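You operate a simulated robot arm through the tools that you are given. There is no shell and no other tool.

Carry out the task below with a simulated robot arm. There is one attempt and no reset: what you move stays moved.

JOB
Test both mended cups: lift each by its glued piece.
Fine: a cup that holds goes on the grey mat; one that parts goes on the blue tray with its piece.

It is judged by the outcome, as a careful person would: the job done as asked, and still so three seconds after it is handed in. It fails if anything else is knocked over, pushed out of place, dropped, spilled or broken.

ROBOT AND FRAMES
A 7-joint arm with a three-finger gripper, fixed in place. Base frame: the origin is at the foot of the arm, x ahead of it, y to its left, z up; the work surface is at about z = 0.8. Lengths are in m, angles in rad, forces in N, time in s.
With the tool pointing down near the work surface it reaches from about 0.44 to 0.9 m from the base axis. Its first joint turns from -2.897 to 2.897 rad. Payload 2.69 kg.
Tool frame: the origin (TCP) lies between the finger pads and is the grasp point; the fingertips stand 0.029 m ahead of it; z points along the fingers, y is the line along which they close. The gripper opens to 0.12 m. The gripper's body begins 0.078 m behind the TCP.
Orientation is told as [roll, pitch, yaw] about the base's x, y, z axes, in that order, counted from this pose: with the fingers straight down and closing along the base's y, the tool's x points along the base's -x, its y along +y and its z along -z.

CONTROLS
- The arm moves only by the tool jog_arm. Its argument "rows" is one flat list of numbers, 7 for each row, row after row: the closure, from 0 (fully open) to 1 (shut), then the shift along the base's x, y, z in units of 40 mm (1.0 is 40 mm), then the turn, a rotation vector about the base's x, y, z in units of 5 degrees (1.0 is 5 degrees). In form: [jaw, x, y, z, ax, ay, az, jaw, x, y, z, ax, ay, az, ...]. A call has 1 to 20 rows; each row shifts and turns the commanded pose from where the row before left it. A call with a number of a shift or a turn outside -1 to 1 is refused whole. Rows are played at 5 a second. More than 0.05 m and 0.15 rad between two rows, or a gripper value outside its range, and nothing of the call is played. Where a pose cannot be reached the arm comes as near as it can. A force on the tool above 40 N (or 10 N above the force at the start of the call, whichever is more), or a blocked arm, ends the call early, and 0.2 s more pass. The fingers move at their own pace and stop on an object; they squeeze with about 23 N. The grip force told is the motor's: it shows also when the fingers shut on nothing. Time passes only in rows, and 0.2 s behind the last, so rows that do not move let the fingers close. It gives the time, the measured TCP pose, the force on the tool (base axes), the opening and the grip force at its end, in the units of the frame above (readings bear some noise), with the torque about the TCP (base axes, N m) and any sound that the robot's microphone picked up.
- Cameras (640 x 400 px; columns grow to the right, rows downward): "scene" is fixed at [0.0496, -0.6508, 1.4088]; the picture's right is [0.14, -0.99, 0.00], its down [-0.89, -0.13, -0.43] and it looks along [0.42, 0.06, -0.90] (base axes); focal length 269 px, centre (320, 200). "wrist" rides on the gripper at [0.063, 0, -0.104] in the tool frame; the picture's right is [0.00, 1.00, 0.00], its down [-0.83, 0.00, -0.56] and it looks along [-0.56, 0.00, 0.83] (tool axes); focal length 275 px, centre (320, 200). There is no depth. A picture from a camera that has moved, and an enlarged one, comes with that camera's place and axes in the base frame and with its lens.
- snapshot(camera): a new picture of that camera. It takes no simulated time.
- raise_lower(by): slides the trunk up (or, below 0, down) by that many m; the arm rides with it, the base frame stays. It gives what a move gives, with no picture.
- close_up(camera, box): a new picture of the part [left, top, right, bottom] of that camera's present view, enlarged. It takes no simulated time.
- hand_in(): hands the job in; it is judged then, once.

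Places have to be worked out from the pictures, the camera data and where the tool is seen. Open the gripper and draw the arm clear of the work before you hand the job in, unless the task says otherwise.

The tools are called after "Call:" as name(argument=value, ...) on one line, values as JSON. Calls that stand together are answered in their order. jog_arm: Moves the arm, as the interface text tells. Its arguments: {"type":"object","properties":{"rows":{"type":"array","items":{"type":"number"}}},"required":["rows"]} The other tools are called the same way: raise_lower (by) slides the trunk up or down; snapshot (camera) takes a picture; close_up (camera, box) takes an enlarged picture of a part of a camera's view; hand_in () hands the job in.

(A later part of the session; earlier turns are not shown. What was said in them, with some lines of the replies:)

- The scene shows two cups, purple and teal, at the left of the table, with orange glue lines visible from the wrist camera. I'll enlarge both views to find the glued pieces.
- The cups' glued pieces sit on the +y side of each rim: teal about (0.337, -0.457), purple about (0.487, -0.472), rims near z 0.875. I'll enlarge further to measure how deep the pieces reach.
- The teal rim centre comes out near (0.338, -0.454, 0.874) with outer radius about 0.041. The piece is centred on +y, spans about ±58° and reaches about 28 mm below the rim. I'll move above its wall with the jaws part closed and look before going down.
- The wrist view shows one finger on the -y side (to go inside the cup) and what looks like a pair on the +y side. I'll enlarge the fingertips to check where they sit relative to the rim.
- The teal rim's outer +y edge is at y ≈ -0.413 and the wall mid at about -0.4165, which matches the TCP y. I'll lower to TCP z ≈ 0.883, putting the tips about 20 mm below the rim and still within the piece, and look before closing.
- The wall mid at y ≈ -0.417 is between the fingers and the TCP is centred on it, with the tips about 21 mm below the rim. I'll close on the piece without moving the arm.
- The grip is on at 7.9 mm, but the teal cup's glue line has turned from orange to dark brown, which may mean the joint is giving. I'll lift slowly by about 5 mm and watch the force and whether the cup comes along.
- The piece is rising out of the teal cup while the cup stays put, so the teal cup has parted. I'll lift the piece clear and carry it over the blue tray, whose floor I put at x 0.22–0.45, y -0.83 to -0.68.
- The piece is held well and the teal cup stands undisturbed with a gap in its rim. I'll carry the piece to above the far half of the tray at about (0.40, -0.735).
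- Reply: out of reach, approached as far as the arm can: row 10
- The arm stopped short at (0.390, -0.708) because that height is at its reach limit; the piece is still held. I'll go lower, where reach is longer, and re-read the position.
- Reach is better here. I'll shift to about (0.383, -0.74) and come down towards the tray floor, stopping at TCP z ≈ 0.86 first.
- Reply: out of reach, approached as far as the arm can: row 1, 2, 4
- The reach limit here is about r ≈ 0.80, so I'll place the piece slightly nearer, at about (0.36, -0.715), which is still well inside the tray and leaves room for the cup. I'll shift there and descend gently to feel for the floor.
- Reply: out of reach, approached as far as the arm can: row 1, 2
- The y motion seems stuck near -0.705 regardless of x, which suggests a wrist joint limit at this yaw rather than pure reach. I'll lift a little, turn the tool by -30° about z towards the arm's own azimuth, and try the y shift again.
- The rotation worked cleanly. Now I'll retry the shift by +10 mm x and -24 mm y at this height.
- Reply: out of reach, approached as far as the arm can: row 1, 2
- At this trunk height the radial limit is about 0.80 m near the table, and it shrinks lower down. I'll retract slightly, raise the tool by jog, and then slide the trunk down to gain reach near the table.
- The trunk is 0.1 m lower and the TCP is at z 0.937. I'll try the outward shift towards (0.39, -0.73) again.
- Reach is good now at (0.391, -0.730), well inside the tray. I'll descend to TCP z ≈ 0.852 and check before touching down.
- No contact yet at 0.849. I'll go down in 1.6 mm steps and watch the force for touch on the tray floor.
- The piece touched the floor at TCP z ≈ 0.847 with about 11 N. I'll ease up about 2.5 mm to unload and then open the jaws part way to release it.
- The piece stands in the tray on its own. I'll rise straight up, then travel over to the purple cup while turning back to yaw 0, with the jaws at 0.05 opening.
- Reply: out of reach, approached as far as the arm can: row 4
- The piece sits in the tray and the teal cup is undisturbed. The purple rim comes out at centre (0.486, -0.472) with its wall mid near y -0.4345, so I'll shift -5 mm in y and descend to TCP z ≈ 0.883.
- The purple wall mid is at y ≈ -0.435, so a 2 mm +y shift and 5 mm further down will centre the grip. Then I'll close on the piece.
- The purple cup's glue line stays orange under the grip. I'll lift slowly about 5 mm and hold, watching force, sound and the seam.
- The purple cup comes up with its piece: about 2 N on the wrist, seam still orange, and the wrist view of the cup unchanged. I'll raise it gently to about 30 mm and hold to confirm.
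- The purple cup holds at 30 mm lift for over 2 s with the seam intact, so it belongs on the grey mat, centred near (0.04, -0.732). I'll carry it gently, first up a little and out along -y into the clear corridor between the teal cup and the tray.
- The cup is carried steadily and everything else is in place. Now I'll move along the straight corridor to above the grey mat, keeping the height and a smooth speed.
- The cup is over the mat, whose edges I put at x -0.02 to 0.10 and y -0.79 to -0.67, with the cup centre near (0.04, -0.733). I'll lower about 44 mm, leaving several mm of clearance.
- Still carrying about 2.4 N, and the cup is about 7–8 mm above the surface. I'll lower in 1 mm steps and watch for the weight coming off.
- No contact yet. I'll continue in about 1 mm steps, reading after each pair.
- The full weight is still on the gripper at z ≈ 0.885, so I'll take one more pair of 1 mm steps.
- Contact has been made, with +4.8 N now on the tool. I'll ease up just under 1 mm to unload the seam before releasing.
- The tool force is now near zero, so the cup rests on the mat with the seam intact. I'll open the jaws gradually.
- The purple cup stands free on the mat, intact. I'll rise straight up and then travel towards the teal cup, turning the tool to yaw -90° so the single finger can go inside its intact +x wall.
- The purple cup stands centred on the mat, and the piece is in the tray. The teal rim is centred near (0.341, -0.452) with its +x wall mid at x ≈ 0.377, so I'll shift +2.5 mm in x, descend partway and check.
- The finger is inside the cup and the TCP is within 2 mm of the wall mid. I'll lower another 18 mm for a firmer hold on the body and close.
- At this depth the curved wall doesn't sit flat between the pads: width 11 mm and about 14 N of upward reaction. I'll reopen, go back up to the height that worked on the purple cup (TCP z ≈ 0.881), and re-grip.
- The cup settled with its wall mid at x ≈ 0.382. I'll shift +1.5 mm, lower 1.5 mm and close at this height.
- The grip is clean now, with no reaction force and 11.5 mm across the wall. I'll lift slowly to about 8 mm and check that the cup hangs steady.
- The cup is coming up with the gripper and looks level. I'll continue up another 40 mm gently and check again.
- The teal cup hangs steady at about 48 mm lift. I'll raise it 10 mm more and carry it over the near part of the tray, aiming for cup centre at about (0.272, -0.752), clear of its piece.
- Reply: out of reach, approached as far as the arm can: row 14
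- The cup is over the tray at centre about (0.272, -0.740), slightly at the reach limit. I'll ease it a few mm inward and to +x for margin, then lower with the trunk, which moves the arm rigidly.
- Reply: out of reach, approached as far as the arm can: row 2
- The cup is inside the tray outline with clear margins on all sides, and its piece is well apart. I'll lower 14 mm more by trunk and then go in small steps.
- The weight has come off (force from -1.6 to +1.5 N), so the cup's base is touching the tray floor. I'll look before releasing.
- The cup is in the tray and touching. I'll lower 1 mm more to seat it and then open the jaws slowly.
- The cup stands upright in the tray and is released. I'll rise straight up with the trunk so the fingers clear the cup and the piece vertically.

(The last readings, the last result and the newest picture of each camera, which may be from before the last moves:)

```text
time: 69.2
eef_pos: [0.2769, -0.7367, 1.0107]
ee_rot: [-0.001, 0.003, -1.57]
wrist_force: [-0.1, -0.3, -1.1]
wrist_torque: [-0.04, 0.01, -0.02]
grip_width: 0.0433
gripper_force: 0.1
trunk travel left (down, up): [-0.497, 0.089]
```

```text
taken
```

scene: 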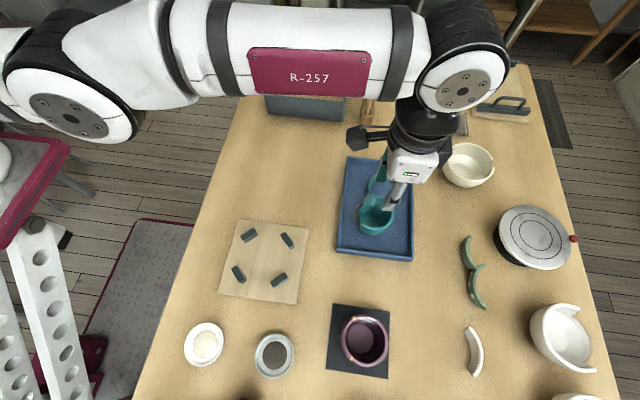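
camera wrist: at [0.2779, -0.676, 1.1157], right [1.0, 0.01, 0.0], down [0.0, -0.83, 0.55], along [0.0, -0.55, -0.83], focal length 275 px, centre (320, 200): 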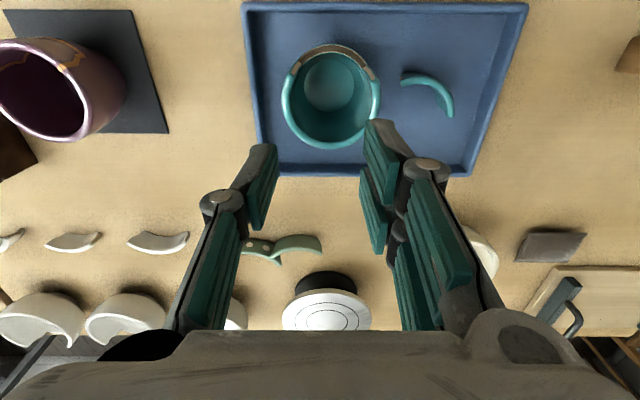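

The cup and piece are undisturbed in the tray: cup centre about (0.287, -0.729). The tool drifted in x while rising, but above the cup. I'll now open the jaws fully and draw the arm back to its starting area.

Call:
jog_arm(rows=[0.64, 0, 0.2, 0.5, 0, 0, 0, 0.64, 0, 0.5, 0.6, 0, 0, 0, 0.5, 0, 0.8, 0, 0, 0, 1, 0.3, 0, 0.8, 0, 0, 0, 1, 0, 0.1, 0.8, 0, 0, 0, 1, 0, 0.1, 0.8, 0, 0, 0, 1, 0, 0.1, 0.8, 0, 0, 0, 1, 0, 0.1, 0.8, 0, 0, 0, 1, 0, 0.1, 0.8, 0, 0, 0, 1, 0, 0.1, 0.4, 0, 0, 0, 1, 0, 0, 0, 0, 0, 0, 0])

Call:
snapshot(camera="scene")

Call:
snapshot(camera="wrist")

```text
time: 71.6
eef_pos: [0.336, -0.714, 1.0949]
ee_rot: [0.002, 0.005, -0.87]
wrist_force: [-0.3, 0.1, 0.1]
wrist_torque: [0.0, 0.03, -0.02]
grip_width: 0.1201
gripper_force: 0.0
out of reach, approached as far as the arm can: row 1, 2, 3, 4, 5, 6, 7, 8, 9, 10
trunk travel left (down, up): [-0.497, 0.089]
```

```text
taken
```

scene: 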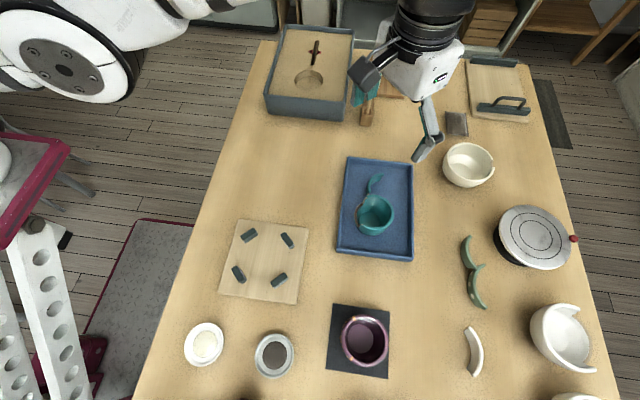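

```text
taken
camera wrist: at [0.2969, -0.6693, 1.2002], right [0.76, 0.65, 0.0], down [0.54, -0.64, 0.55], along [0.36, -0.42, -0.83], focal length 275 px, centre (320, 200)
```

wrist: 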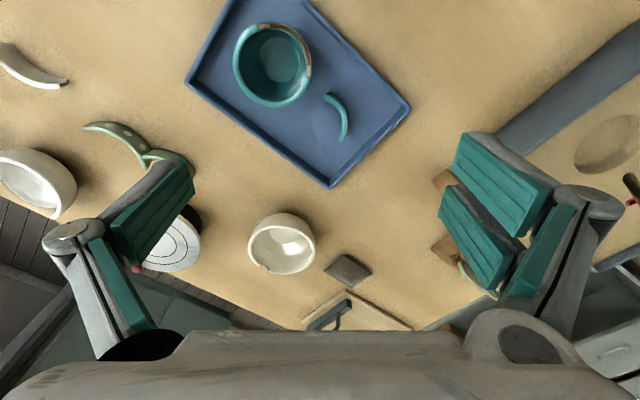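

Everything on the table is in place: teal cup and piece in the tray, purple cup on the mat. The arm answered the retreat only partly, so I'll try a short pure +y move to see how it responds.

Call:
jog_arm(rows=[0, 0, 0.5, 0, 0, 0, 0, 0, 0, 0.5, 0, 0, 0, 0, 0, 0, 0, 0, 0, 0, 0])

```text
time: 72.4
eef_pos: [0.3454, -0.7118, 1.103]
ee_rot: [-0.001, 0.002, -0.874]
wrist_force: [-0.4, 0.2, 0.4]
wrist_torque: [0.0, -0.02, -0.04]
grip_width: 0.1203
gripper_force: 0.1
out of reach, approached as far as the arm can: row 1, 2
trunk travel left (down, up): [-0.497, 0.089]
```

The arm seems stuck in an awkward posture near full stretch, with the tool still about 18 cm clear above the tray. I'll lower the trunk 5 cm, which previously restored the reach, and try again.

Call:
raise_lower(by=-0.05)

Call:
jog_arm(rows=[0, -0.3, 0.6, 0.4, 0, 0, 0, 0, -0.3, 0.6, 0.4, 0, 0, 0, 0, 0, 0, 0, 0, 0, 0])

Call:
snapshot(camera="scene")

```text
time: 73.3
eef_pos: [0.3678, -0.7163, 1.0498]
ee_rot: [0.0, 0.005, -0.873]
wrist_force: [-0.7, 0.0, 0.2]
wrist_torque: [-0.01, 0.04, 0.01]
grip_width: 0.1201
gripper_force: 0.0
trunk travel left (down, up): [-0.447, 0.139]
```

```text
time: 74.2
eef_pos: [0.3514, -0.7102, 1.0922]
ee_rot: [0.005, 0.007, -0.872]
wrist_force: [0.0, -0.1, 0.3]
wrist_torque: [-0.01, -0.02, 0.01]
grip_width: 0.1201
gripper_force: 0.1
out of reach, approached as far as the arm can: row 1, 2
trunk travel left (down, up): [-0.447, 0.139]
```

```text
taken
```

scene: 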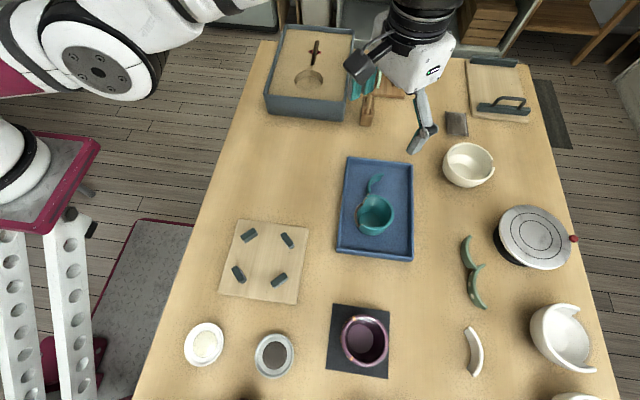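

The y motion is barely answering while x and z respond. I'll test a pure -x move, inward and well above everything, to understand the constraint.

Call:
jog_arm(rows=[0, -1, 0, 0, 0, 0, 0, 0, 0, 0, 0, 0, 0, 0])

Call:
jog_arm(rows=[0, 0, 1, 0, 0, 0, 0, 0, 0, 0, 0, 0, 0, 0])

Call:
jog_arm(rows=[0, 0, 0, 0, 0, 0, 1, 0, 0, 0, 0, 0, 0, 1, 0, 0, 0, 0, 0, 0, 0])

```text
time: 74.8
eef_pos: [0.3115, -0.715, 1.0905]
ee_rot: [0.003, 0.008, -0.875]
wrist_force: [0.1, -1.0, 0.4]
wrist_torque: [0.0, 0.02, -0.01]
grip_width: 0.1198
gripper_force: 0.0
out of reach, approached as far as the arm can: row 1
trunk travel left (down, up): [-0.447, 0.139]
```

```text
time: 75.3
eef_pos: [0.3134, -0.7143, 1.0957]
ee_rot: [0.004, 0.007, -0.874]
wrist_force: [-0.2, -0.5, 0.7]
wrist_torque: [0.04, 0.0, 0.0]
grip_width: 0.12
gripper_force: 0.0
out of reach, approached as far as the arm can: row 1
trunk travel left (down, up): [-0.447, 0.139]
```

```text
time: 76.2
eef_pos: [0.3131, -0.7149, 1.0954]
ee_rot: [0.002, 0.005, -0.698]
wrist_force: [0.3, 0.4, 0.0]
wrist_torque: [-0.03, -0.02, -0.03]
grip_width: 0.12
gripper_force: 0.0
trunk travel left (down, up): [-0.447, 0.139]
```

The x motion answers fully and the rotation too, so only the inward radial direction is stiff from the stretched posture. I'll sweep -x about 0.1 m, still high above everything, to bend the elbow and then retry +y.

Call:
jog_arm(rows=[0, -0.8, 0, 0, 0, 0, 0.5, 0, -0.8, 0, 0, 0, 0, 0.5, 0, -0.8, 0, 0, 0, 0, 0.5, 0, 0, 0, 0, 0, 0, 0])

Call:
jog_arm(rows=[0, 0, 0.4, 0, 0, 0, 0, 0, 0, 0.4, 0, 0, 0, 0, 0, 0, 0, 0, 0, 0, 0])

Call:
snapshot(camera="scene")

```text
time: 77.2
eef_pos: [0.2187, -0.7167, 1.0987]
ee_rot: [0.003, 0.005, -0.567]
wrist_force: [-0.5, 0.2, -0.2]
wrist_torque: [0.02, -0.01, 0.04]
grip_width: 0.1202
gripper_force: 0.0
out of reach, approached as far as the arm can: row 2
trunk travel left (down, up): [-0.447, 0.139]
```

```text
time: 78.0
eef_pos: [0.218, -0.7164, 1.103]
ee_rot: [0.002, 0.008, -0.568]
wrist_force: [-1.0, 0.0, 0.4]
wrist_torque: [-0.01, -0.04, -0.01]
grip_width: 0.1199
gripper_force: 0.1
out of reach, approached as far as the arm can: row 1, 2
trunk travel left (down, up): [-0.447, 0.139]
```

```text
taken
```

scene: 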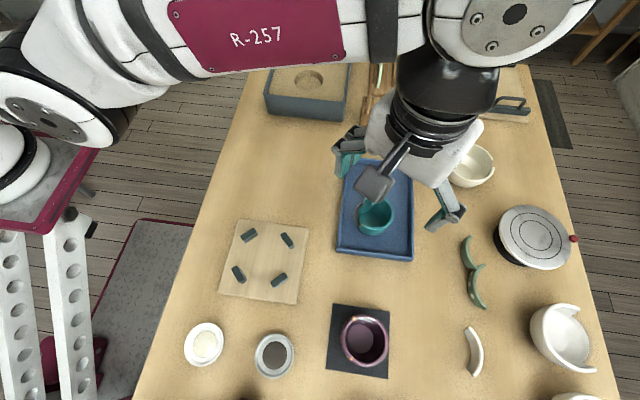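

All placed items remain undisturbed. The arm still refuses +y, so I'll raise the tool by jog first for more clearance and retry an inward diagonal from there.

Call:
jog_arm(rows=[0, 0, 0, 0.6, 0, 0, 0, 0, 0, 0, 0.6, 0, 0, 0, 0, 0, 0, 0.6, 0, 0, 0, 0, 0, 0, 0, 0, 0, 0])

Call:
jog_arm(rows=[0, -0.5, 0.5, 0, 0, 0, 0, 0, -0.5, 0.5, 0, 0, 0, 0, 0, 0, 0, 0, 0, 0, 0])

Call:
snapshot(camera="scene")

```text
time: 79.0
eef_pos: [0.2204, -0.6959, 1.1713]
ee_rot: [0.001, 0.006, -0.567]
wrist_force: [-0.7, 0.3, 0.0]
wrist_torque: [0.02, 0.02, 0.0]
grip_width: 0.1199
gripper_force: 0.2
out of reach, approached as far as the arm can: row 1, 2, 3
trunk travel left (down, up): [-0.447, 0.139]
```

```text
time: 79.8
eef_pos: [0.18, -0.6536, 1.1717]
ee_rot: [0.0, 0.006, -0.567]
wrist_force: [-0.5, 0.7, -0.3]
wrist_torque: [-0.01, 0.04, 0.03]
grip_width: 0.1202
gripper_force: 0.1
trunk travel left (down, up): [-0.447, 0.139]
```

```text
taken
```

scene: 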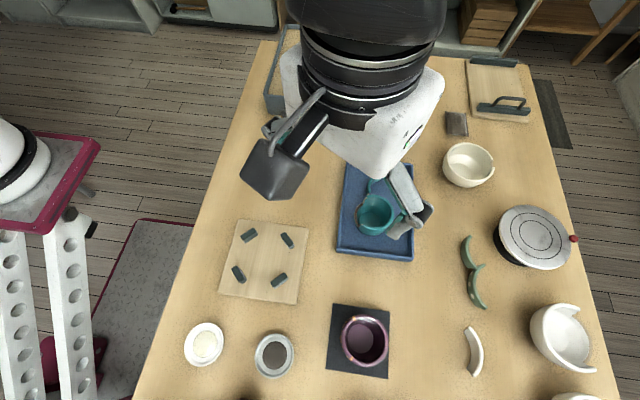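

The posture has freed itself and the inward move worked fully. I'll draw the arm back to near its starting place, high above the table.

Call:
jog_arm(rows=[0, 0.3, 0.5, 0, 0, 0, 0, 0, 0.5, 0.6, 0, 0, 0, 0, 0, 0.5, 0.6, 0, 0, 0, 0, 0, 0.5, 0.6, 0, 0, 0, 0, 0, 0.5, 0.6, 0, 0, 0, 0, 0, 0.5, 0.6, 0, 0, 0, 0, 0, 0.5, 0.6, 0, 0, 0, 0, 0, 0.4, 0.4, 0, 0, 0, 0, 0, 0, 0, 0, 0, 0, 0])

Call:
snapshot(camera="scene")

Call:
close_up(camera="scene", box=[320, 150, 430, 390])

```text
time: 81.8
eef_pos: [0.328, -0.4743, 1.1711]
ee_rot: [0.0, 0.005, -0.567]
wrist_force: [-0.3, -0.1, -0.1]
wrist_torque: [0.0, -0.02, 0.01]
grip_width: 0.1203
gripper_force: 0.2
trunk travel left (down, up): [-0.447, 0.139]
```

```text
taken
```

scene: 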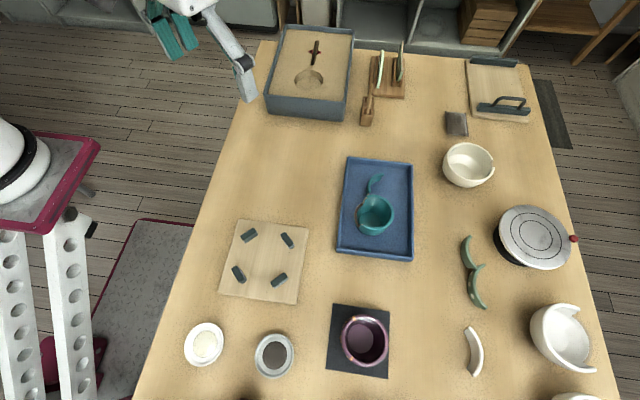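

```text
1.67 times, centred on (375, 270) of scene
camera zoom: at [0.0496, -0.6508, 1.4088], right [0.14, -0.99, 0.0], down [-0.89, -0.13, -0.43], along [0.42, 0.06, -0.9], focal length 449 px, centre (228, 83)
```

zoom: 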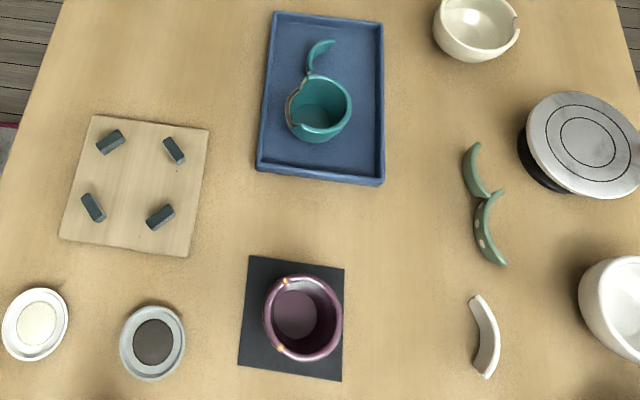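

Final check: the purple cup (held) stands upright on the grey mat with its seam intact. The teal cup (parted) and its piece are both in the blue tray, nothing else has moved, and the gripper is open and drawn clear. I'm handing in.

Call:
hand_in()

```text
The job is handed in.
```

Both mended cups were tested by lifting them by their glued pieces, and the job is handed in.

- **Purple cup:** it held. I lifted it about 30 mm by its piece, kept it there for around 2 seconds, and the seam stayed intact. It now stands upright on the grey mat.
- **Teal cup:** it parted. The glue line had already darkened when the gripper closed, and the piece came away as I began to lift while the cup stayed on the table. The cup and its piece are both in the blue tray.

In the last picture nothing else had moved. The gripper is open and the arm is drawn back high over the table near where it started. On the way back the arm stuck for a short while above the tray, about 18 cm clear of the cups, and came free without touching anything.
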